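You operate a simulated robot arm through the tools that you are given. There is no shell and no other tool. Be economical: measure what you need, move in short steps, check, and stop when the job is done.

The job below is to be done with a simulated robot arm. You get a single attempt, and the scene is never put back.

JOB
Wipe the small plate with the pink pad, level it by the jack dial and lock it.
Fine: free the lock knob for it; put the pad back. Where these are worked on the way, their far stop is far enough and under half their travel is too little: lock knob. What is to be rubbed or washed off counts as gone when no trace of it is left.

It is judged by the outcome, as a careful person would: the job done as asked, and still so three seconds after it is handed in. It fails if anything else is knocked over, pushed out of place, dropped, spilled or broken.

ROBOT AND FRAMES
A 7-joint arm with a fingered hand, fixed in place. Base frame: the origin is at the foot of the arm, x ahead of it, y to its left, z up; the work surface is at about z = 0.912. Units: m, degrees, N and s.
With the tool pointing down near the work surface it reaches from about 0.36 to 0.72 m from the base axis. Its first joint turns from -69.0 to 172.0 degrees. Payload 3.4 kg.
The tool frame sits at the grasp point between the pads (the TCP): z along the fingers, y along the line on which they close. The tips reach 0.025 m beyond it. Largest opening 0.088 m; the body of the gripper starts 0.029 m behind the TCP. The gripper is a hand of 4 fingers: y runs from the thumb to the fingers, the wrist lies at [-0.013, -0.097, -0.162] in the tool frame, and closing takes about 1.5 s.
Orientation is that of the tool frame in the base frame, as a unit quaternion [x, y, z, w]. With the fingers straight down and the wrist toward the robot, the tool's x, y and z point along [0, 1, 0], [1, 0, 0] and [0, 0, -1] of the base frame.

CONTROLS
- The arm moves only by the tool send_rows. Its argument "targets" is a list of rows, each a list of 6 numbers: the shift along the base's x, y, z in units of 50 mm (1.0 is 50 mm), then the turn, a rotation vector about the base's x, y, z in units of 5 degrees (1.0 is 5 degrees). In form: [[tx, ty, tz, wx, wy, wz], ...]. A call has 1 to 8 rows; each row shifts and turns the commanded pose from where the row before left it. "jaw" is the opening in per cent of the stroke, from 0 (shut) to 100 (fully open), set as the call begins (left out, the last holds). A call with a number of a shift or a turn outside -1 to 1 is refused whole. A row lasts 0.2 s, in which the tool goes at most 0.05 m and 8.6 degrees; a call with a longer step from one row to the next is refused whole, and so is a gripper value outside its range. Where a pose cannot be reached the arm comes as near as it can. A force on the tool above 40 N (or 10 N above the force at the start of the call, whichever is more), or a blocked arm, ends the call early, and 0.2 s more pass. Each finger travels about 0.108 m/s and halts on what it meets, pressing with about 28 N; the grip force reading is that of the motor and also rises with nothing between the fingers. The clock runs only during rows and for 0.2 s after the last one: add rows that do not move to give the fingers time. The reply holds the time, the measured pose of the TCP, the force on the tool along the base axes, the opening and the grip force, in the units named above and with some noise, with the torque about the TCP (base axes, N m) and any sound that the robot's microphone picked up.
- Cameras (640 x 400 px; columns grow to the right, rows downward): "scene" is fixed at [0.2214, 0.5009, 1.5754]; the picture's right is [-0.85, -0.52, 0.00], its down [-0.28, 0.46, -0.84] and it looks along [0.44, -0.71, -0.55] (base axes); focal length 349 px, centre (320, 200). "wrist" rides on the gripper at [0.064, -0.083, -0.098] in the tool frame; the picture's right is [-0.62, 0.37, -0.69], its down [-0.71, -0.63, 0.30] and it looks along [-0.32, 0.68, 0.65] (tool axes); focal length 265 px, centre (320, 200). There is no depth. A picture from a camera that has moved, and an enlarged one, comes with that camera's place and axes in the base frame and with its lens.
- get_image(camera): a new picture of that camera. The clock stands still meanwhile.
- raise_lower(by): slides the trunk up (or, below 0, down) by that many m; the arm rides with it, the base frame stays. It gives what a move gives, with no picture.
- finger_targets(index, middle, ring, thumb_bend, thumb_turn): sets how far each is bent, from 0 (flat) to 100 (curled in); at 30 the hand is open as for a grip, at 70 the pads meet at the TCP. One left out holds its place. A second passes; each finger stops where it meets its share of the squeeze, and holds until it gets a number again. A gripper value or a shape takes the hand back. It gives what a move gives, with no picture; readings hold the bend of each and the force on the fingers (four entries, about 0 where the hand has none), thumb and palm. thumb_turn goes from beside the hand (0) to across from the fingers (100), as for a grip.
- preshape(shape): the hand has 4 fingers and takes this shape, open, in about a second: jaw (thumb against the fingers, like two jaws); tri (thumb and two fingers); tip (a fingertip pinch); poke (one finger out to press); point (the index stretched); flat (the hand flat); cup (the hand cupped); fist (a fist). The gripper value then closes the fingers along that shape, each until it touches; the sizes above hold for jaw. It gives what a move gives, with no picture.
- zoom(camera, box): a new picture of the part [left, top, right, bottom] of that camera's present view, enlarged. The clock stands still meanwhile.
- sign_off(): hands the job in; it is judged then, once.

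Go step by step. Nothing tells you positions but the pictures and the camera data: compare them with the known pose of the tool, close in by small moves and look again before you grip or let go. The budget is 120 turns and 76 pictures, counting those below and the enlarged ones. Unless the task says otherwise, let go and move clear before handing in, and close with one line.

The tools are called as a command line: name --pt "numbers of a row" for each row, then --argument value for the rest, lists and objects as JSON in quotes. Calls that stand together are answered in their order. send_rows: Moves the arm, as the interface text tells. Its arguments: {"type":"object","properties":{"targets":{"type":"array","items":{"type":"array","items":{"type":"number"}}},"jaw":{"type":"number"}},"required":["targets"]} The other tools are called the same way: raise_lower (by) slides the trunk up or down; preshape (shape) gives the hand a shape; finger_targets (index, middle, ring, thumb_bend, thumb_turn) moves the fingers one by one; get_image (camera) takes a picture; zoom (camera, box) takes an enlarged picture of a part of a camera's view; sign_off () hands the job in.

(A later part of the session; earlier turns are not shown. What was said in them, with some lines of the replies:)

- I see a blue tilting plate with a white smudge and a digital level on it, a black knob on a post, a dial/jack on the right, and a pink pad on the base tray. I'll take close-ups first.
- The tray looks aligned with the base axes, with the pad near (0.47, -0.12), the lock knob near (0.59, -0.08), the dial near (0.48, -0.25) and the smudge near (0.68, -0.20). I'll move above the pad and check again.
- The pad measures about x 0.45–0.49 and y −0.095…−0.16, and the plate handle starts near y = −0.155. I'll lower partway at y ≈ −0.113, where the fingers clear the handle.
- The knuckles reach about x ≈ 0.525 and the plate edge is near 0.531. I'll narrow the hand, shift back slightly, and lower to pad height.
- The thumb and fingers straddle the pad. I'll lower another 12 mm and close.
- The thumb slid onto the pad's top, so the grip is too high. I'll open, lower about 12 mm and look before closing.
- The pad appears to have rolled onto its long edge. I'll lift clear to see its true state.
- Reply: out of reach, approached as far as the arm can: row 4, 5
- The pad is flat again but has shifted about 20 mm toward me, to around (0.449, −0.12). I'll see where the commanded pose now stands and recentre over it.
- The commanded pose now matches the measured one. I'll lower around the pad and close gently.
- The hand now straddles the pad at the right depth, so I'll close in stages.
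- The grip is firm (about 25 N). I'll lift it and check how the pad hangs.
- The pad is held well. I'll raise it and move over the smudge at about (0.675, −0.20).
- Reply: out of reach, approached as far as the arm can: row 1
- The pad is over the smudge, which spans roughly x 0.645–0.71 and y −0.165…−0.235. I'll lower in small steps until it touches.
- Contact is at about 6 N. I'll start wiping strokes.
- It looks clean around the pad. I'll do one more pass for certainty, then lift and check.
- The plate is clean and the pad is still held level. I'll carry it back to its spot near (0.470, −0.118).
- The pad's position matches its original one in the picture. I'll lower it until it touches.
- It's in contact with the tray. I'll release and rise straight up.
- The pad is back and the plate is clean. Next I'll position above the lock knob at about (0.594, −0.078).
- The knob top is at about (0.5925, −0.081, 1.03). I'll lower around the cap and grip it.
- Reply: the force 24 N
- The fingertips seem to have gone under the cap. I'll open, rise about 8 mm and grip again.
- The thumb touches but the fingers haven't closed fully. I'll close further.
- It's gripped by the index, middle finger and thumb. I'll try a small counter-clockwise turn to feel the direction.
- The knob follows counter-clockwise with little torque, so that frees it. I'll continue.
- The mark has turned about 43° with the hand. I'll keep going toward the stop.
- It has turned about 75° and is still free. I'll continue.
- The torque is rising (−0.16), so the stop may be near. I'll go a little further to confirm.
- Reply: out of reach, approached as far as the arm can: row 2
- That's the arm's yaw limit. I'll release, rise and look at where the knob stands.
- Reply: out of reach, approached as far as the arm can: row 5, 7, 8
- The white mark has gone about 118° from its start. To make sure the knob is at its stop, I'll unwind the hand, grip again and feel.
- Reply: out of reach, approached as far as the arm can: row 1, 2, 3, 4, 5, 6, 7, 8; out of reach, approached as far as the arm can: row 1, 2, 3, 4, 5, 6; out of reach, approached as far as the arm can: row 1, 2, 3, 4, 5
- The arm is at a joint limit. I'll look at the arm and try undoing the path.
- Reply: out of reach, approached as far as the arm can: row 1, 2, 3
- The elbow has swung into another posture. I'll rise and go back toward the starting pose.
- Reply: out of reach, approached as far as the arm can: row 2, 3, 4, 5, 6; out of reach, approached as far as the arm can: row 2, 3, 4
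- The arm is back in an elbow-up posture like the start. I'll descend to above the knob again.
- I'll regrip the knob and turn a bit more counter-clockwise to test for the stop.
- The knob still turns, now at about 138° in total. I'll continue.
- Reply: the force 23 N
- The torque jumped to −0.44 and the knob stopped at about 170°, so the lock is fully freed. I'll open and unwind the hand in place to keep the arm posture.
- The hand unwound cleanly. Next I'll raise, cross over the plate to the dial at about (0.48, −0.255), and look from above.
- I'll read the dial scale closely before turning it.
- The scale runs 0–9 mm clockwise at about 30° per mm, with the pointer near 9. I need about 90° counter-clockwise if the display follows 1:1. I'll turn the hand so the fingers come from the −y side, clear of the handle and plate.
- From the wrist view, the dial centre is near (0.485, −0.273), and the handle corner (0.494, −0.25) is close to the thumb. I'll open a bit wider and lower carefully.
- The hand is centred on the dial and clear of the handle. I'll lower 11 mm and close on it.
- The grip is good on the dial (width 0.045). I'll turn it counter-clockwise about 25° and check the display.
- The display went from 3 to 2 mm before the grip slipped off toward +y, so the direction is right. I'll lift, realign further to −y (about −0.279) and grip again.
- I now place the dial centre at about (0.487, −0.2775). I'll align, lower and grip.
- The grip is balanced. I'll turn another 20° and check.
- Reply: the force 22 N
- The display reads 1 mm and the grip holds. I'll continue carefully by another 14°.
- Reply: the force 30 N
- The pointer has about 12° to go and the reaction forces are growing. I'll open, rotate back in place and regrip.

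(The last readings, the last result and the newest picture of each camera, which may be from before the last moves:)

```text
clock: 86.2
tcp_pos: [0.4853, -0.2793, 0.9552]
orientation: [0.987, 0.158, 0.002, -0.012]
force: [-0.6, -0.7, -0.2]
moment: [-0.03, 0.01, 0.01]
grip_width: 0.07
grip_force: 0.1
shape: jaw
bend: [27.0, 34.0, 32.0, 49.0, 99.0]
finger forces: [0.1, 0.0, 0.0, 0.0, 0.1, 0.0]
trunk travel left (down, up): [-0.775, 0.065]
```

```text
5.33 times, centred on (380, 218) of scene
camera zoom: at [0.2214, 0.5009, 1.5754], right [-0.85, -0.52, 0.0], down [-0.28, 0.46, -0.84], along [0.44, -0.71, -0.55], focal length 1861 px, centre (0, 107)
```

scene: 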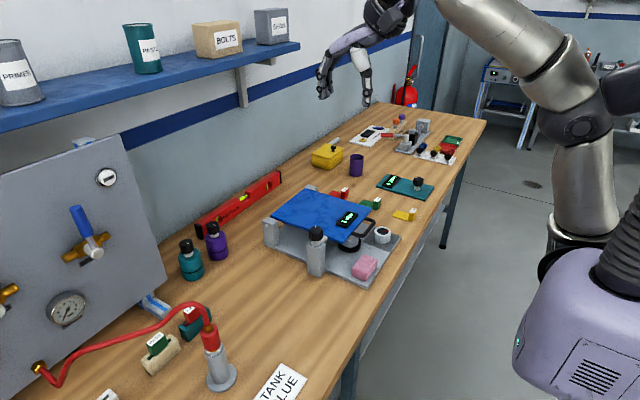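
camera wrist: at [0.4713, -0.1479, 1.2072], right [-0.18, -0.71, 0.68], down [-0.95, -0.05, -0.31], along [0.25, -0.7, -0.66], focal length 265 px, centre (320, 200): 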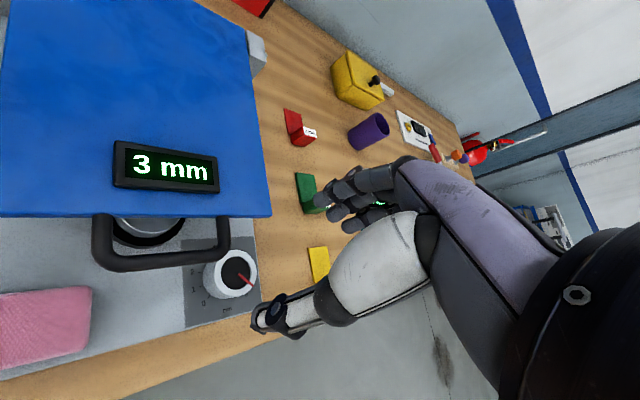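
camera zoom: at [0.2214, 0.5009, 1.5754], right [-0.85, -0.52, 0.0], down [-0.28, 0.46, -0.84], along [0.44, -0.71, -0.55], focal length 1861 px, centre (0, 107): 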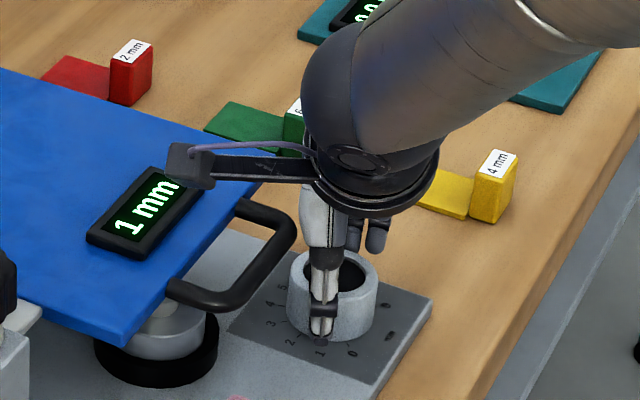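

send_rows --pt "0 0.03 0 0 0 0" --pt "0 0 0 0 0 0" --pt "0 0 0 0 0 0" --pt "0 0 0 0 0 0" --pt "0 0 0 0 0 0" --pt "0 0 0 0 0 0" --jaw 30

send_rows --pt "0 0 0 0 0 0.6" --pt "0 0 0 0 0 0.6" --pt "0 0 0 0 0 0.6" --pt "0 0 0 0 0 0.6" --pt "0 0 0 0 0 0"

zoom --camera "scene" --box '[330, 180, 430, 255]'

```text
clock: 87.6
tcp_pos: [0.4853, -0.2782, 0.9548]
orientation: [0.987, 0.159, -0.001, -0.012]
force: [1.3, -5.5, 1.9]
moment: [-0.21, -0.04, 0.0]
grip_width: 0.0414
grip_force: 27.7
shape: jaw
bend: [74.0, 42.0, 46.0, 74.0, 100.0]
finger forces: [16.1, 11.2, 3.3, 0.0, 23.9, 0.0]
trunk travel left (down, up): [-0.775, 0.065]
```

```text
clock: 88.8
tcp_pos: [0.4857, -0.278, 0.9536]
orientation: [0.964, 0.265, -0.004, -0.007]
force: [-5.5, -9.3, 0.2]
moment: [-0.22, 0.05, -0.11]
grip_width: 0.0415
grip_force: 27.6
shape: jaw
bend: [29.0, 42.0, 46.0, 75.0, 100.0]
finger forces: [14.1, 12.9, 4.7, 0.0, 24.5, 0.0]
trunk travel left (down, up): [-0.775, 0.065]
```

```text
5.33 times, centred on (380, 218) of scene
camera zoom: at [0.2214, 0.5009, 1.5754], right [-0.85, -0.52, 0.0], down [-0.28, 0.46, -0.84], along [0.44, -0.71, -0.55], focal length 1861 px, centre (0, 107)
```

zoom: 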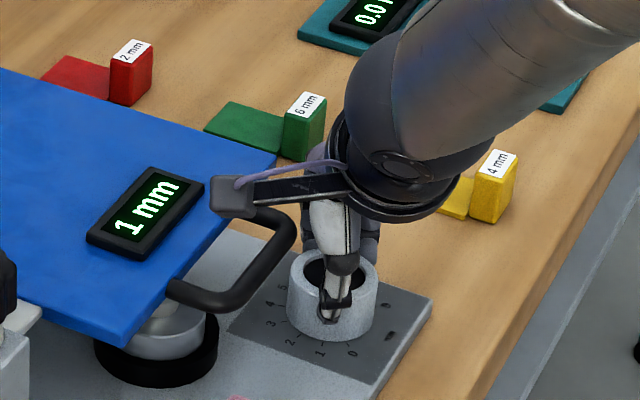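

send_rows --pt "0 0 0 0 0 0.6" --pt "0 0 0 0 0 0.6" --pt "0 0 0 0 0 0.6" --pt "0 0 0 0 0 0"

zoom --camera "scene" --box '[330, 180, 430, 255]'

```text
clock: 89.8
tcp_pos: [0.4893, -0.2742, 0.9561]
orientation: [0.938, 0.347, -0.002, -0.002]
force: [-14.8, -11.5, -23.7]
moment: [-0.05, 0.14, -0.14]
grip_width: 0.0381
grip_force: 27.9
shape: jaw
bend: [74.0, 42.0, 42.0, 72.0, 100.0]
finger forces: [10.1, 10.1, 4.9, 0.0, 24.2, 0.1]
trunk travel left (down, up): [-0.775, 0.065]
```

```text
5.33 times, centred on (380, 218) of scene
camera zoom: at [0.2214, 0.5009, 1.5754], right [-0.85, -0.52, 0.0], down [-0.28, 0.46, -0.84], along [0.44, -0.71, -0.55], focal length 1861 px, centre (0, 107)
```

zoom: 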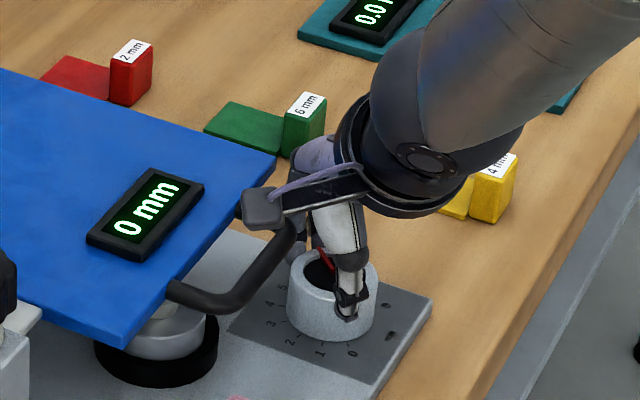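

The display reads 0 mm. I'll release, back off and check the pointer against the scale for an exact setting.

send_rows --pt "0 0 0 0 0 0" --pt "0 0 0 0 0 0" --pt "0 0 0 0 0 0" --pt "0 0 0 0 0 0" --pt "-0.06 -0.04 0 0 0 -1" --pt "0 0 0 0 0 -1" --pt "0 0 0 0 0 -1" --pt "0 0 0 0 0 -1" --jaw 82

send_rows --pt "0 0 0.4 0 0 0" --pt "0 0 0.6 0 0 0" --pt "0 -0.1 0.6 0 0 0" --pt "0 -0.5 0.6 0 0 0" --pt "0 -0.6 0 0 0 0" --pt "0 0 0 0 0 0"

zoom --camera "scene" --box '[330, 190, 410, 250]'

zoom --camera "wrist" --box '[60, 150, 300, 350]'

```text
clock: 91.6
tcp_pos: [0.4841, -0.2785, 0.9555]
orientation: [0.986, 0.166, 0.001, -0.014]
force: [-0.8, -0.3, -0.6]
moment: [0.01, 0.01, -0.02]
grip_width: 0.072
grip_force: 0.1
shape: jaw
bend: [27.0, 34.0, 31.0, 47.0, 99.0]
finger forces: [0.0, 0.0, 0.0, 0.0, 0.0, 0.0]
trunk travel left (down, up): [-0.775, 0.065]
```

```text
clock: 92.4
tcp_pos: [0.457, -0.2896, 0.9642]
orientation: [0.984, 0.16, -0.077, -0.03]
force: [-0.2, 0.2, 0.1]
moment: [0.01, 0.0, 0.0]
grip_width: 0.0719
grip_force: 0.0
shape: jaw
bend: [27.0, 34.0, 31.0, 47.0, 99.0]
finger forces: [0.1, 0.0, 0.0, 0.0, 0.0, 0.0]
trunk travel left (down, up): [-0.775, 0.065]
stopped in row 4: the arm was blocked; the commanded pose is now the measured one
```

```text
6.67 times, centred on (370, 220) of scene
camera zoom: at [0.2214, 0.5009, 1.5754], right [-0.85, -0.52, 0.0], down [-0.28, 0.46, -0.84], along [0.44, -0.71, -0.55], focal length 2326 px, centre (-13, 67)
```

zoom: 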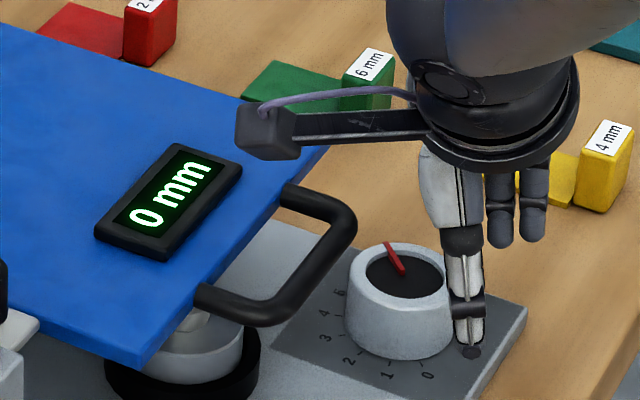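

```text
2.00 times, centred on (180, 250) of wrist
camera zoom: at [0.5081, -0.1923, 1.0594], right [-0.35, -0.57, 0.74], down [-0.91, 0.38, -0.15], along [-0.2, -0.73, -0.66], focal length 531 px, centre (600, 100)
```

zoom: 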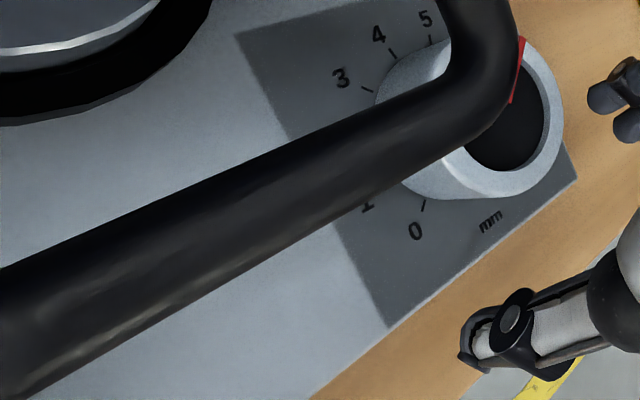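

The pointer sits right on 6 and the display reads 0 mm. The arm was blocked while leaving, so I'll look at its posture.

get_image --camera "scene"

```text
11 pictures are left
```

scene: 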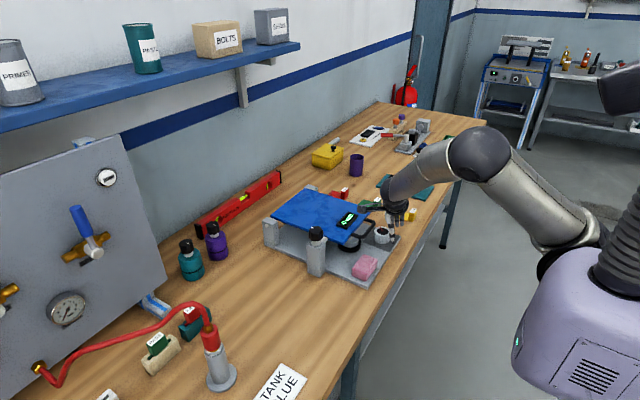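

The elbow hangs low on the right. I'll rise straight up in small steps.

send_rows --pt "0 0 0.2 0 0 0" --pt "0 0 0.3 0 0 0" --pt "0 0 0.3 0 0 0" --pt "0 0 0 0 0 0"

```text
clock: 93.4
tcp_pos: [0.4532, -0.2942, 0.998]
orientation: [0.985, 0.15, -0.079, -0.041]
force: [0.1, -0.4, 0.5]
moment: [0.01, -0.03, 0.02]
grip_width: 0.072
grip_force: 0.1
shape: jaw
bend: [27.0, 34.0, 31.0, 47.0, 99.0]
finger forces: [0.0, 0.0, 0.0, 0.0, 0.1, 0.1]
trunk travel left (down, up): [-0.775, 0.065]
```

send_rows --pt "0 0 0.5 0 0 0" --pt "0 0 0.5 0 0 0" --pt "0 0 0.5 0 0 0.5" --pt "0 0 0.4 0 0 1" --pt "0 0 0.3 0 0 1" --pt "0.2 0 0 0 0 1" --pt "0.2 0 0 0 0 1" --pt "0 0 0 0 0 0"

```text
clock: 95.2
tcp_pos: [0.4783, -0.2875, 1.1184]
orientation: [0.932, 0.353, -0.079, -0.01]
force: [0.3, 0.9, -0.2]
moment: [0.01, -0.01, 0.0]
grip_width: 0.072
grip_force: 0.0
shape: jaw
bend: [27.0, 34.0, 31.0, 47.0, 99.0]
finger forces: [0.1, 0.1, 0.0, 0.0, 0.0, 0.1]
trunk travel left (down, up): [-0.775, 0.065]
```

I'll square up the hand and travel back over the lock knob.

send_rows --pt "0.1 0.2 0 0.07 -0.3 1" --pt "0.3 0.55 0 0.07 -0.3 1" --pt "0.3 0.6 0 0.07 -0.3 1" --pt "0.35 0.6 0 0.07 -0.3 1" --pt "0.35 0.6 0 0.07 -0.3 1" --pt "0.35 0.6 0 0.07 -0.27 1" --pt "0.3 0.6 0 0 0 1" --pt "0.24 0.4 0 0 0 1"

send_rows --pt "0 0 -0.2 0 0 1" --pt "0 0 -0.2 0 0 1" --pt "0 0 -0.2 0 0 1" --pt "0 0 -0.2 0 0 1" --pt "0 0 -0.1 0 0 1" --pt "0 0 0 0 0 0"

```text
clock: 97.0
tcp_pos: [0.5925, -0.0787, 1.1164]
orientation: [0.759, 0.651, -0.001, 0.021]
force: [-0.2, -0.5, 0.1]
moment: [-0.02, -0.04, -0.02]
grip_width: 0.0722
grip_force: 0.0
shape: jaw
bend: [27.0, 34.0, 31.0, 47.0, 99.0]
finger forces: [0.0, 0.0, 0.0, 0.1, 0.1, 0.0]
trunk travel left (down, up): [-0.775, 0.065]
```

```text
clock: 98.4
tcp_pos: [0.5915, -0.0783, 1.07]
orientation: [0.6, 0.8, 0.004, 0.02]
force: [-0.7, 0.1, 0.4]
moment: [-0.05, 0.01, 0.01]
grip_width: 0.072
grip_force: 0.0
shape: jaw
bend: [27.0, 34.0, 31.0, 47.0, 99.0]
finger forces: [0.0, 0.1, 0.1, 0.0, 0.0, 0.0]
trunk travel left (down, up): [-0.775, 0.065]
```

Now I'll rotate to about +76° yaw above the knob and lower onto it.

send_rows --pt "0 -0.02 -0.1 0 0 1" --pt "0 0 -0.1 0 0 1" --pt "0 0 0 0 0 1" --pt "0 0 0 0 0 1" --pt "0 0 0 0 0 1" --pt "0 0 0 0 0 1" --pt "0 0 0 0 0 1" --pt "0 0 0 0 0 1"

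send_rows --pt "0 0 0 0 0 1" --pt "0 0 0 0 0 1" --pt "0 0 0 0 0 1" --pt "0 0 0 0 0 1" --pt "0 0 0 0 0 0"

```text
clock: 100.2
tcp_pos: [0.5923, -0.0803, 1.062]
orientation: [0.29, 0.957, 0.012, 0.017]
force: [-0.6, 0.4, 0.7]
moment: [-0.01, 0.0, 0.02]
grip_width: 0.0722
grip_force: 0.0
shape: jaw
bend: [27.0, 34.0, 31.0, 47.0, 99.0]
finger forces: [0.0, 0.0, 0.0, 0.0, 0.0, 0.1]
trunk travel left (down, up): [-0.775, 0.065]
```

```text
clock: 101.4
tcp_pos: [0.5925, -0.0817, 1.0623]
orientation: [0.12, 0.993, 0.014, 0.016]
force: [0.1, -0.5, 0.1]
moment: [0.0, 0.02, 0.03]
grip_width: 0.072
grip_force: 0.0
shape: jaw
bend: [27.0, 34.0, 31.0, 47.0, 99.0]
finger forces: [0.1, 0.0, 0.1, 0.1, 0.0, 0.0]
trunk travel left (down, up): [-0.775, 0.065]
```

send_rows --pt "0 0.02 -0.2 0 0 0" --pt "0 0 -0.2 0 0 0" --pt "0 0 0 0 0 0"

send_rows --pt "0 0 0 0 0 0" --pt "0 0 0 0 0 0" --pt "0 0 0 0 0 0" --pt "0 0 0 0 0 0" --pt "0 0 0 0 0 0" --pt "0 0 0 0 0 0" --pt "0 0 0 0 0 0" --jaw 12

send_rows --pt "0 0 0 0 0 -1" --pt "0 0 0 0 0 -1" --pt "0 0 0 0 0 -1" --pt "0 0 0 0 0 -1" --pt "0 0 0 0 0 -1" --pt "0 0 0 0 0 -1" --pt "0 0 0 0 0 0"

zoom --camera "scene" --box '[280, 190, 370, 260]'

```text
clock: 102.2
tcp_pos: [0.5926, -0.0797, 1.0417]
orientation: [0.119, 0.993, 0.013, 0.015]
force: [0.4, -0.5, -0.2]
moment: [0.0, 0.01, 0.0]
grip_width: 0.072
grip_force: 0.1
shape: jaw
bend: [27.0, 34.0, 31.0, 47.0, 99.0]
finger forces: [0.1, 0.0, 0.0, 0.0, 0.1, 0.0]
trunk travel left (down, up): [-0.775, 0.065]
```

```text
clock: 103.8
tcp_pos: [0.5941, -0.0813, 1.0406]
orientation: [0.121, 0.992, 0.014, 0.015]
force: [4.1, -5.1, -1.2]
moment: [-0.09, -0.07, -0.13]
grip_width: 0.0226
grip_force: 27.5
shape: jaw
bend: [74.0, 64.0, 64.0, 75.0, 100.0]
finger forces: [14.4, 6.2, 0.1, 0.0, 23.5, 0.0]
trunk travel left (down, up): [-0.775, 0.065]
```

```text
clock: 105.4
tcp_pos: [0.5923, -0.0816, 1.0407]
orientation: [0.373, 0.928, 0.009, 0.018]
force: [-3.2, -5.3, -4.6]
moment: [-0.02, 0.02, 0.05]
grip_width: 0.0205
grip_force: 28.1
shape: jaw
bend: [74.0, 72.0, 64.0, 75.0, 100.0]
finger forces: [12.6, 5.3, 0.1, 0.0, 21.5, 0.0]
trunk travel left (down, up): [-0.775, 0.065]
```

```text
5.71 times, centred on (325, 225) of scene
camera zoom: at [0.2214, 0.5009, 1.5754], right [-0.85, -0.52, 0.0], down [-0.28, 0.46, -0.84], along [0.44, -0.71, -0.55], focal length 1994 px, centre (291, 57)
```

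zoom: 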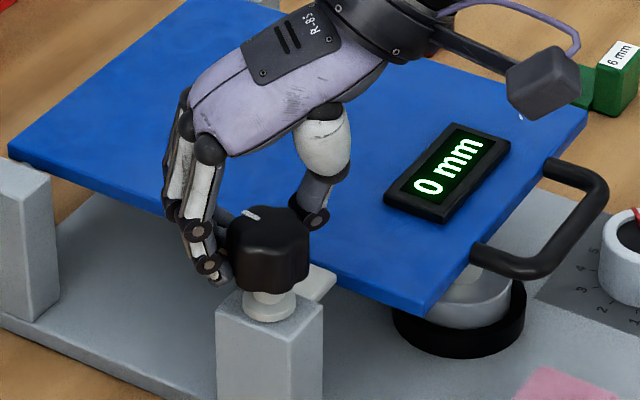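

The knob follows clockwise and the display holds at 0 mm. I'll continue.

send_rows --pt "0 0 0 0 0 -1" --pt "0 0 0 0 0 -1" --pt "0 0 0 0 0 -1" --pt "0 0 0 0 0 -1" --pt "0 0 0 0 0 -1" --pt "0 0 0 0 0 -1" --pt "0 0 0 0 0 -1" --pt "0 0 0 0 0 -1"

send_rows --pt "0 0 0 0 0 -1" --pt "0 0 0 0 0 -1" --pt "0 0 0 0 0 -1" --pt "0 0 0 0 0 -1" --pt "0 0 0 0 0 -1" --pt "0 0 0 0 0 -1" --pt "0 0 0 0 0 0"

zoom --camera "scene" --box '[280, 190, 370, 260]'

```text
clock: 107.2
tcp_pos: [0.5927, -0.0853, 1.0396]
orientation: [0.669, 0.743, 0.004, 0.018]
force: [0.5, -20.0, -3.7]
moment: [0.09, -0.24, 0.18]
grip_width: 0.0189
grip_force: 28.2
shape: jaw
bend: [75.0, 73.0, 64.0, 80.0, 100.0]
finger forces: [8.9, 0.0, 0.0, 0.0, 26.0, 0.1]
trunk travel left (down, up): [-0.775, 0.065]
```

```text
clock: 108.8
tcp_pos: [0.5968, -0.0937, 1.0489]
orientation: [0.848, 0.53, 0.015, -0.002]
force: [2.6, -2.5, 8.4]
moment: [0.0, 0.04, 0.01]
grip_width: 0.014
grip_force: 28.2
shape: jaw
bend: [76.0, 64.0, 64.0, 87.0, 100.0]
finger forces: [0.1, 0.0, 0.0, 0.1, 4.6, 0.0]
trunk travel left (down, up): [-0.775, 0.065]
```

```text
5.71 times, centred on (325, 225) of scene
camera zoom: at [0.2214, 0.5009, 1.5754], right [-0.85, -0.52, 0.0], down [-0.28, 0.46, -0.84], along [0.44, -0.71, -0.55], focal length 1994 px, centre (291, 57)
```

zoom: 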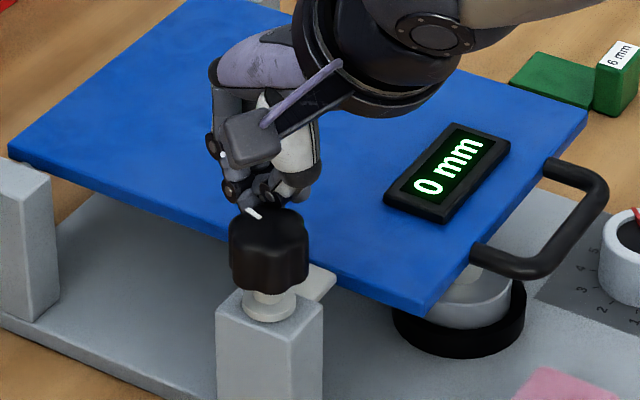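

The hand slipped off after about 35°. I'll rise, open, rotate back and grip with the knob between index and middle, a bit deeper.

send_rows --pt "0 0 0.3 0 0 0" --pt "0 0.1 0.2 0 0 1" --pt "-0.05 0.15 0 0 0 1" --pt "0 0 0 0 0 1" --pt "0 0 0 0 0 1" --pt "0 0 0 0 0 1" --pt "0 0 0 0 0 1" --pt "0 0 0 0 0 1" --jaw 80

send_rows --pt "0 0 0 0 0 1" --pt "0 0 0 0 0 1" --pt "0 0 0 0 0 1" --pt "0 0 0 0 0 1" --pt "0 0 0 0 0 1" --pt "0 0 0 0 0 1" --pt "0 0 0 0 0 1" --pt "0 0 0 0 0 0"

send_rows --pt "0 0 0 0 0 1" --pt "0 0 0 0 0 1" --pt "0 0 0 0 0 1" --pt "0 0 0 0 0 1" --pt "0 0 0 0 0 1" --pt "0 0 0 0 0 0"

```text
clock: 110.6
tcp_pos: [0.59, -0.0667, 1.0664]
orientation: [0.634, 0.773, 0.004, 0.021]
force: [0.2, 0.3, -0.2]
moment: [-0.01, -0.04, 0.01]
grip_width: 0.0701
grip_force: 0.0
shape: jaw
bend: [27.0, 34.0, 32.0, 49.0, 99.0]
finger forces: [0.0, 0.1, 0.1, 0.0, 0.0, 0.0]
trunk travel left (down, up): [-0.775, 0.065]
```

```text
clock: 112.4
tcp_pos: [0.5917, -0.066, 1.0666]
orientation: [0.372, 0.928, 0.008, 0.018]
force: [0.6, 0.4, 0.7]
moment: [0.01, -0.01, 0.03]
grip_width: 0.0702
grip_force: 0.0
shape: jaw
bend: [27.0, 34.0, 32.0, 49.0, 99.0]
finger forces: [0.0, 0.1, 0.0, 0.0, 0.0, 0.0]
trunk travel left (down, up): [-0.775, 0.065]
```

```text
clock: 113.8
tcp_pos: [0.5916, -0.0655, 1.0669]
orientation: [0.162, 0.987, 0.014, 0.017]
force: [-0.5, 0.5, -0.6]
moment: [0.03, 0.02, -0.01]
grip_width: 0.0702
grip_force: 0.1
shape: jaw
bend: [27.0, 34.0, 32.0, 49.0, 99.0]
finger forces: [0.0, 0.0, 0.0, 0.1, 0.0, 0.0]
trunk travel left (down, up): [-0.775, 0.065]
```

send_rows --pt "-0.13 -0.25 0 0 0 0" --pt "0 0 -0.3 0 0 0" --pt "0 0 -0.3 0 0 0" --pt "0 0 0 0 0 0"

send_rows --pt "0 0 0 0 0 0" --pt "0 0 0 0 0 0" --pt "0 0 0 0 0 0" --pt "0 0 0 0 0 0" --pt "0 0 0 0 0 0" --pt "0 0 0 0 0 0" --pt "0 0 0 0 0 0" --jaw 15

```text
clock: 114.8
tcp_pos: [0.5831, -0.0796, 1.0363]
orientation: [0.163, 0.986, 0.013, 0.017]
force: [0.5, -0.1, 0.2]
moment: [-0.02, -0.04, -0.01]
grip_width: 0.0702
grip_force: 0.1
shape: jaw
bend: [27.0, 34.0, 32.0, 49.0, 99.0]
finger forces: [0.1, 0.0, 0.0, 0.0, 0.0, 0.1]
trunk travel left (down, up): [-0.775, 0.065]
```

```text
clock: 116.4
tcp_pos: [0.5841, -0.0809, 1.0352]
orientation: [0.162, 0.987, 0.014, 0.015]
force: [-4.9, -0.8, -14.0]
moment: [-0.05, 0.08, -0.01]
grip_width: 0.0274
grip_force: 27.6
shape: jaw
bend: [74.0, 52.0, 57.0, 75.0, 100.0]
finger forces: [16.1, 7.3, 0.0, 0.0, 26.2, 0.1]
trunk travel left (down, up): [-0.775, 0.065]
```

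The grip is better (0.027 width). I'll turn clockwise about the knob centre.

send_rows --pt "0.001 0.0147 0 0 0 -1" --pt "0.002 0.0145 0 0 0 -1" --pt "0.003 0.0142 0 0 0 -1" --pt "0.005 0.014 0 0 0 -1" --pt "0.006 0.0133 0 0 0 -1" --pt "0.007 0.0127 0 0 0 -1" --pt "0.009 0.012 0 0 0 -1" --pt "0 0 0 0 0 0"

send_rows --pt "0.01 0.011 0 0 0 -1" --pt "0.011 0.01 0 0 0 -1" --pt "0.012 0.009 0 0 0 -1" --pt "0.012 0.007 0 0 0 -1" --pt "0.013 0.006 0 0 0 -1" --pt "0.014 0.005 0 0 0 -1" --pt "0 0 0 0 0 0"

zoom --camera "scene" --box '[280, 190, 370, 260]'

```text
clock: 118.2
tcp_pos: [0.5841, -0.0768, 1.036]
orientation: [0.452, 0.892, 0.007, 0.018]
force: [-11.3, -7.0, -15.4]
moment: [-0.17, 0.19, 0.02]
grip_width: 0.0261
grip_force: 28.3
shape: jaw
bend: [74.0, 54.0, 57.0, 73.0, 100.0]
finger forces: [14.1, 6.6, 0.0, 0.0, 30.7, 0.0]
trunk travel left (down, up): [-0.775, 0.065]
```

```text
clock: 119.8
tcp_pos: [0.5869, -0.0741, 1.0361]
orientation: [0.668, 0.744, 0.0, 0.019]
force: [-15.3, -5.4, -16.9]
moment: [-0.07, 0.28, 0.01]
grip_width: 0.0257
grip_force: 28.2
shape: jaw
bend: [74.0, 55.0, 57.0, 72.0, 100.0]
finger forces: [13.4, 6.7, 0.0, 0.1, 31.9, 0.0]
trunk travel left (down, up): [-0.775, 0.065]
```

```text
5.71 times, centred on (325, 225) of scene
camera zoom: at [0.2214, 0.5009, 1.5754], right [-0.85, -0.52, 0.0], down [-0.28, 0.46, -0.84], along [0.44, -0.71, -0.55], focal length 1994 px, centre (291, 57)
```

zoom: 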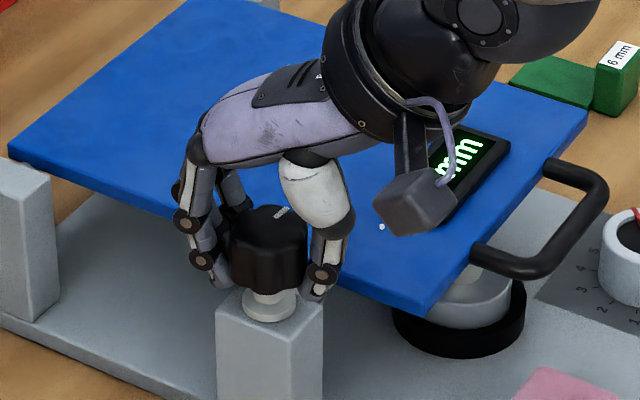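

The turn works: the mark is at about 64° and needs to reach −28°. I'll keep turning in the same grip.

send_rows --pt "0.012 0.009 0 0 0 -1" --pt "0.013 0.007 0 0 0 -1" --pt "0.014 0.006 0 0 0 -1" --pt "0.014 0.005 0 0 0 -1" --pt "0.015 0.003 0 0 0 -1" --pt "0.015 0.002 0 0 0 -1" --pt "0.015 0.001 0 0 0 -1" --pt "0 0 0 0 0 0"

send_rows --pt "0.015 -0.001 0 0 0 -1" --pt "0.015 -0.002 0 0 0 -1" --pt "0.015 -0.003 0 0 0 -1" --pt "0.015 -0.005 0 0 0 -1" --pt "0.014 -0.006 0 0 0 -1" --pt "0 0 0 0 0 0"

zoom --camera "scene" --box '[280, 190, 370, 260]'

```text
clock: 121.6
tcp_pos: [0.593, -0.0804, 1.042]
orientation: [0.869, 0.494, 0.01, -0.006]
force: [-23.2, 12.5, -16.3]
moment: [0.12, 0.1, 0.0]
grip_width: 0.0238
grip_force: 28.0
shape: jaw
bend: [75.0, 59.0, 57.0, 66.0, 100.0]
finger forces: [8.4, 2.3, 0.0, 0.0, 36.3, 0.1]
trunk travel left (down, up): [-0.775, 0.065]
```

```text
clock: 123.0
tcp_pos: [0.5951, -0.0791, 1.0396]
orientation: [0.955, 0.298, -0.004, 0.003]
force: [-23.5, 13.2, -0.4]
moment: [0.16, 0.22, -0.08]
grip_width: 0.0242
grip_force: 27.6
shape: jaw
bend: [76.0, 75.0, 57.0, 65.0, 100.0]
finger forces: [7.1, 4.0, 0.0, 0.0, 37.2, 0.0]
trunk travel left (down, up): [-0.775, 0.065]
```

```text
5.71 times, centred on (325, 225) of scene
camera zoom: at [0.2214, 0.5009, 1.5754], right [-0.85, -0.52, 0.0], down [-0.28, 0.46, -0.84], along [0.44, -0.71, -0.55], focal length 1994 px, centre (291, 57)
```

zoom: 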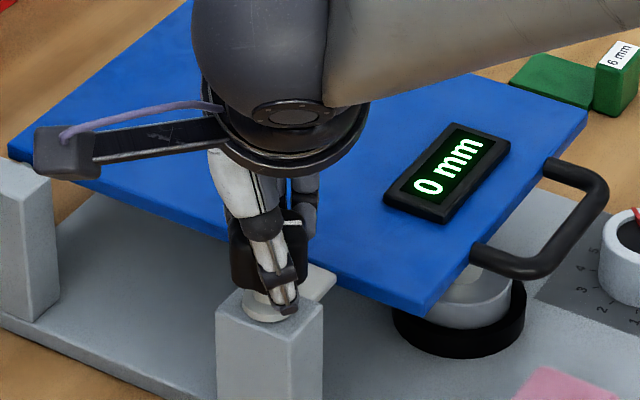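

The mark is at about +24°, with roughly 50° left to the locked stop. I'll release, unwind and regrip for the last part.

send_rows --pt "0 0 0 0 0 0" --pt "0 0 0 0 0 0" --pt "0 0 0 0 0 0" --pt "0 0 0 0 0 0" --pt "0 0 0.2 0 0 1" --pt "0 0 0.2 0 0 1" --pt "0 0 0.1 0 0 1" --pt "0 0 0 0 0 1" --jaw 80

send_rows --pt "0 0 0 0 0 1" --pt "0 0 0 0 0 1" --pt "0 0 0 0 0 1" --pt "0 0 0 0 0 1" --pt "0 0 0 0 0 1" --pt "0 0 0 0 0 1" --pt "0 0 0 0 0 1" --pt "0 0 0 0 0 1"

send_rows --pt "0 0 0 0 0 1" --pt "0 0 0 0 0 1" --pt "0 0 0 0 0 0"

```text
clock: 124.8
tcp_pos: [0.6008, -0.0887, 1.0607]
orientation: [0.891, 0.454, 0.001, -0.001]
force: [-0.5, 0.7, -1.3]
moment: [-0.01, -0.01, 0.0]
grip_width: 0.0708
grip_force: 0.0
shape: jaw
bend: [27.0, 34.0, 31.0, 48.0, 99.0]
finger forces: [0.0, 0.0, 0.1, 0.0, 0.4, 0.0]
trunk travel left (down, up): [-0.775, 0.065]
```

```text
clock: 126.6
tcp_pos: [0.5981, -0.0713, 1.0623]
orientation: [0.666, 0.745, 0.002, 0.021]
force: [0.1, 0.3, -0.4]
moment: [-0.04, 0.02, 0.0]
grip_width: 0.0705
grip_force: 0.2
shape: jaw
bend: [27.0, 34.0, 31.0, 49.0, 99.0]
finger forces: [0.0, 0.1, 0.1, 0.0, 0.0, 0.0]
trunk travel left (down, up): [-0.775, 0.065]
```

```text
clock: 127.4
tcp_pos: [0.598, -0.0711, 1.0617]
orientation: [0.6, 0.8, 0.004, 0.021]
force: [0.7, -0.1, 0.3]
moment: [-0.01, 0.0, 0.01]
grip_width: 0.0706
grip_force: 0.0
shape: jaw
bend: [27.0, 34.0, 31.0, 49.0, 99.0]
finger forces: [0.0, 0.2, 0.0, 0.0, 0.0, 0.1]
trunk travel left (down, up): [-0.775, 0.065]
```

send_rows --pt "-0.15 -0.04 0 0 0 0" --pt "0 0 -0.25 0 0 0" --pt "0 0 -0.26 0 0 0" --pt "0 0 0 0 0 0"

send_rows --pt "0 0 0 0 0 0" --pt "0 0 0 0 0 0" --pt "0 0 0 0 0 0" --pt "0 0 0 0 0 0" --pt "0 0 0 0 0 0" --pt "0 0 0 0 0 0" --pt "0 0 0 0 0 0" --jaw 15

send_rows --pt "0.013 0.004 0 0 0 -1" --pt "0.014 0.003 0 0 0 -1" --pt "0.014 0.002 0 0 0 -1" --pt "0.014 0.001 0 0 0 -1" --pt "0.014 0 0 0 0 -1" --pt "0.014 -0.001 0 0 0 -1" --pt "0.014 -0.003 0 0 0 -1" --pt "0 0 0 0 0 0"

```text
clock: 128.4
tcp_pos: [0.5915, -0.0726, 1.0359]
orientation: [0.599, 0.8, 0.004, 0.02]
force: [-0.5, 0.2, -0.8]
moment: [-0.01, 0.0, -0.03]
grip_width: 0.0706
grip_force: 0.1
shape: jaw
bend: [27.0, 34.0, 31.0, 49.0, 99.0]
finger forces: [0.0, 0.0, 0.0, 0.0, 0.0, 0.0]
trunk travel left (down, up): [-0.775, 0.065]
```

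```text
clock: 130.0
tcp_pos: [0.588, -0.0742, 1.0356]
orientation: [0.6, 0.8, 0.002, 0.017]
force: [-16.7, -3.0, -17.3]
moment: [-0.06, 0.16, 0.01]
grip_width: 0.0275
grip_force: 27.7
shape: jaw
bend: [74.0, 57.0, 60.0, 72.0, 100.0]
finger forces: [12.5, 5.2, 0.0, 0.0, 32.4, 0.0]
trunk travel left (down, up): [-0.775, 0.065]
```

```text
clock: 131.8
tcp_pos: [0.5947, -0.081, 1.0456]
orientation: [0.823, 0.568, 0.016, -0.002]
force: [-21.5, 13.6, -11.2]
moment: [0.16, 0.18, 0.03]
grip_width: 0.0263
grip_force: 28.6
shape: jaw
bend: [75.0, 74.0, 60.0, 65.0, 100.0]
finger forces: [9.2, 1.5, 0.0, 0.0, 35.3, 0.0]
trunk travel left (down, up): [-0.775, 0.065]
```

zoom --camera "scene" --box '[280, 190, 370, 260]'

```text
5.71 times, centred on (325, 225) of scene
camera zoom: at [0.2214, 0.5009, 1.5754], right [-0.85, -0.52, 0.0], down [-0.28, 0.46, -0.84], along [0.44, -0.71, -0.55], focal length 1994 px, centre (291, 57)
```

zoom: 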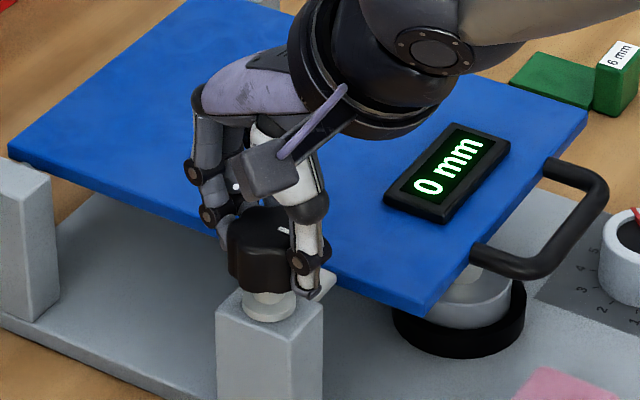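

The mark is at about −17°, and the locked stop was about −28°. I'll continue until the torque shows the stop.

send_rows --pt "0 0 -0.03 0 0 -1" --pt "0 0 -0.03 0 0 -1" --pt "0 0 0 0 0 -1" --pt "0 0 0 0 0 -1" --pt "0 0 0 0 0 0"

zoom --camera "scene" --box '[280, 190, 370, 260]'

```text
clock: 133.0
tcp_pos: [0.5949, -0.0811, 1.0412]
orientation: [0.91, 0.415, 0.009, -0.003]
force: [-16.7, 15.8, 4.9]
moment: [0.32, 0.08, 0.07]
grip_width: 0.0264
grip_force: 27.8
shape: jaw
bend: [75.0, 75.0, 60.0, 65.0, 100.0]
finger forces: [14.6, 2.5, 0.1, 0.0, 36.5, 0.1]
trunk travel left (down, up): [-0.775, 0.065]
```

```text
5.71 times, centred on (325, 225) of scene
camera zoom: at [0.2214, 0.5009, 1.5754], right [-0.85, -0.52, 0.0], down [-0.28, 0.46, -0.84], along [0.44, -0.71, -0.55], focal length 1994 px, centre (291, 57)
```

zoom: 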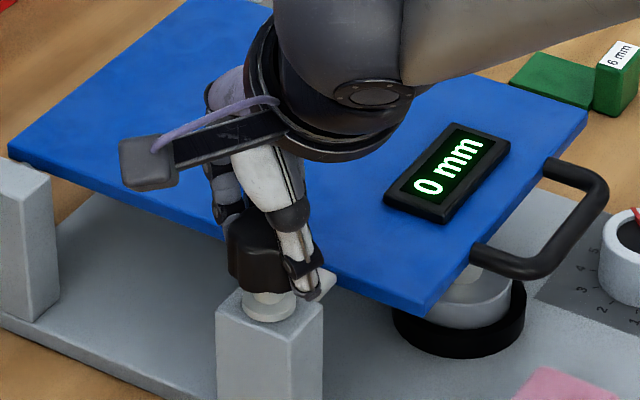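

send_rows --pt "0 0 0 0 0 -1" --pt "0 0 0 0 0 -1" --pt "0 0 0 0 0 -1" --pt "0 0 0 0 0 0"

```text
clock: 134.0
tcp_pos: [0.5952, -0.0835, 1.0394]
orientation: [0.955, 0.296, 0.0, 0.002]
force: [-4.3, 14.2, 15.5]
moment: [0.23, -0.23, 0.21]
grip_width: 0.0276
grip_force: 28.1
shape: jaw
bend: [76.0, 75.0, 60.0, 67.0, 100.0]
finger forces: [23.6, 4.4, 0.0, 0.0, 34.5, 0.1]
trunk travel left (down, up): [-0.775, 0.065]
```

The torque has risen to 0.21, which suggests the stop. I'll release, unwind and check the knob.

send_rows --pt "0 0 0 0 0 0" --pt "0 0 0 0 0 0" --pt "0 0 0 0 0 0" --pt "0 0 0 0 0 0" --pt "0 0 0.3 0 0 0" --pt "0 0 0.4 0 0 1" --pt "0 0 0.4 0 0 1" --pt "0 0 0.3 0 0 1" --jaw 80

send_rows --pt "0 0 0 0 0 1" --pt "0 0 0 0 0 1" --pt "0 0 0 0 0 1" --pt "0 0 0 0 0 1" --pt "0 0 0 0 0 1" --pt "0 0 0 0 0 1" --pt "0 0 0 0 0 1" --pt "0 0 0 0 0 1"

zoom --camera "scene" --box '[270, 180, 390, 270]'

```text
clock: 135.8
tcp_pos: [0.5853, -0.0867, 1.0225]
orientation: [0.912, 0.403, -0.067, -0.02]
force: [0.6, 0.7, 6.1]
moment: [-0.16, -0.13, 0.02]
grip_width: 0.0693
grip_force: 0.1
shape: jaw
bend: [27.0, 34.0, 32.0, 49.0, 99.0]
finger forces: [0.0, 6.0, 0.0, 0.0, 0.1, 0.0]
trunk travel left (down, up): [-0.775, 0.065]
stopped in row 8: the arm was blocked; the commanded pose is now the measured one
```

```text
clock: 137.6
tcp_pos: [0.5846, -0.0848, 1.0216]
orientation: [0.717, 0.693, -0.071, 0.007]
force: [0.5, 0.4, -0.2]
moment: [0.0, -0.03, -0.03]
grip_width: 0.0702
grip_force: 0.0
shape: jaw
bend: [27.0, 34.0, 32.0, 49.0, 99.0]
finger forces: [0.0, 0.0, 0.0, 0.0, 0.0, 0.1]
trunk travel left (down, up): [-0.775, 0.065]
```

```text
4.44 times, centred on (330, 225) of scene
camera zoom: at [0.2214, 0.5009, 1.5754], right [-0.85, -0.52, 0.0], down [-0.28, 0.46, -0.84], along [0.44, -0.71, -0.55], focal length 1551 px, centre (276, 89)
```

zoom: 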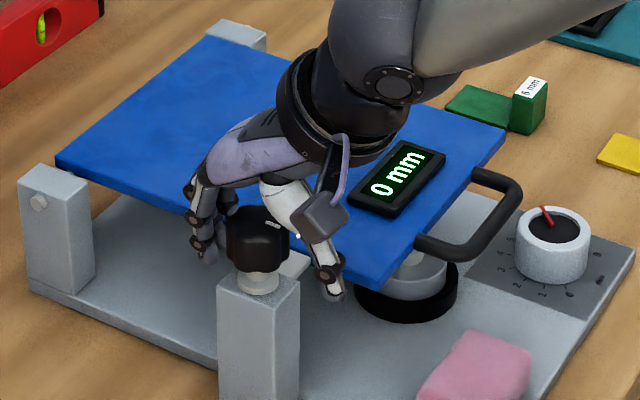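

The display still reads 0 mm, but the arm dipped when blocked. I'll rise straight up slowly.

send_rows --pt "0 0 0.2 0 0 0" --pt "0 0 0.3 0 0 0" --pt "0 0 0.4 0 0 0" --pt "0 0 0.5 0 0 0" --pt "0 0 0.5 0 0 0" --pt "0 0 0.5 0 0 0" --pt "0 0 0 0 0 0"

```text
clock: 139.2
tcp_pos: [0.5857, -0.0842, 1.144]
orientation: [0.718, 0.692, -0.072, 0.007]
force: [-0.4, -0.5, -0.6]
moment: [-0.03, 0.02, 0.0]
grip_width: 0.07
grip_force: 0.0
shape: jaw
bend: [27.0, 34.0, 32.0, 49.0, 99.0]
finger forces: [0.0, 0.0, 0.0, 0.1, 0.0, 0.0]
trunk travel left (down, up): [-0.775, 0.065]
```

zoom --camera "scene" --box '[270, 190, 390, 280]'

```text
4.44 times, centred on (330, 235) of scene
camera zoom: at [0.2214, 0.5009, 1.5754], right [-0.85, -0.52, 0.0], down [-0.28, 0.46, -0.84], along [0.44, -0.71, -0.55], focal length 1551 px, centre (276, 44)
```

zoom: 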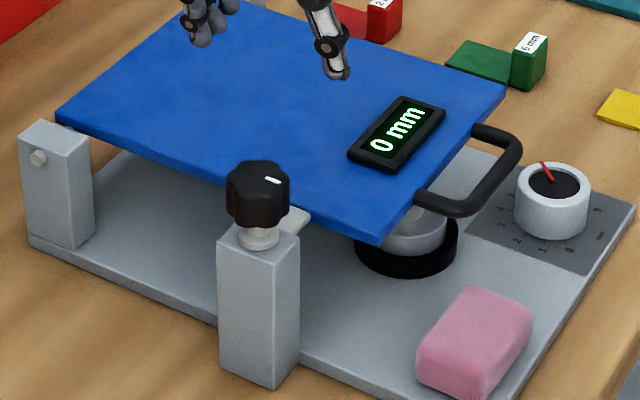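

The knob mark is back at its original locked angle, the plate is clean, the display reads 0 mm and the pad is on its spot. I'll move clear and hand in.

send_rows --pt "0 0 0.5 0 0 0" --pt "0 0 0.5 0 0 0" --pt "0 0 0.5 0 0 0" --pt "0 0 0 0 0 0" --pt "0 0 0 0 0 0"

get_image --camera "scene"

```text
clock: 140.4
tcp_pos: [0.5848, -0.0847, 1.218]
orientation: [0.718, 0.692, -0.072, 0.007]
force: [0.8, 0.0, 0.4]
moment: [0.0, 0.03, 0.01]
grip_width: 0.0702
grip_force: 0.0
shape: jaw
bend: [27.0, 34.0, 32.0, 49.0, 99.0]
finger forces: [0.0, 0.0, 0.1, 0.0, 0.0, 0.0]
trunk travel left (down, up): [-0.775, 0.065]
```

```text
2 pictures are left
```

scene: 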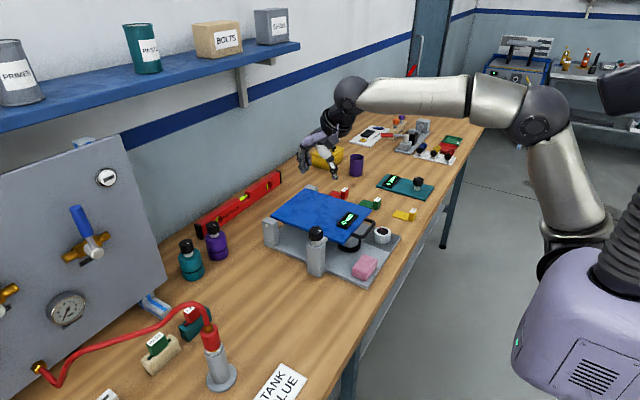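

Nothing else in the scene has moved and the hand is clear, so I'm handing in.

sign_off

```text
The job is handed in.
```

I wiped the plate until no smudge showed, levelled it with the jack dial (pointer on 6, display at 0 mm), turned the lock knob back to its locked position, and put the pad back within a few millimetres of where it lay, slightly turned.
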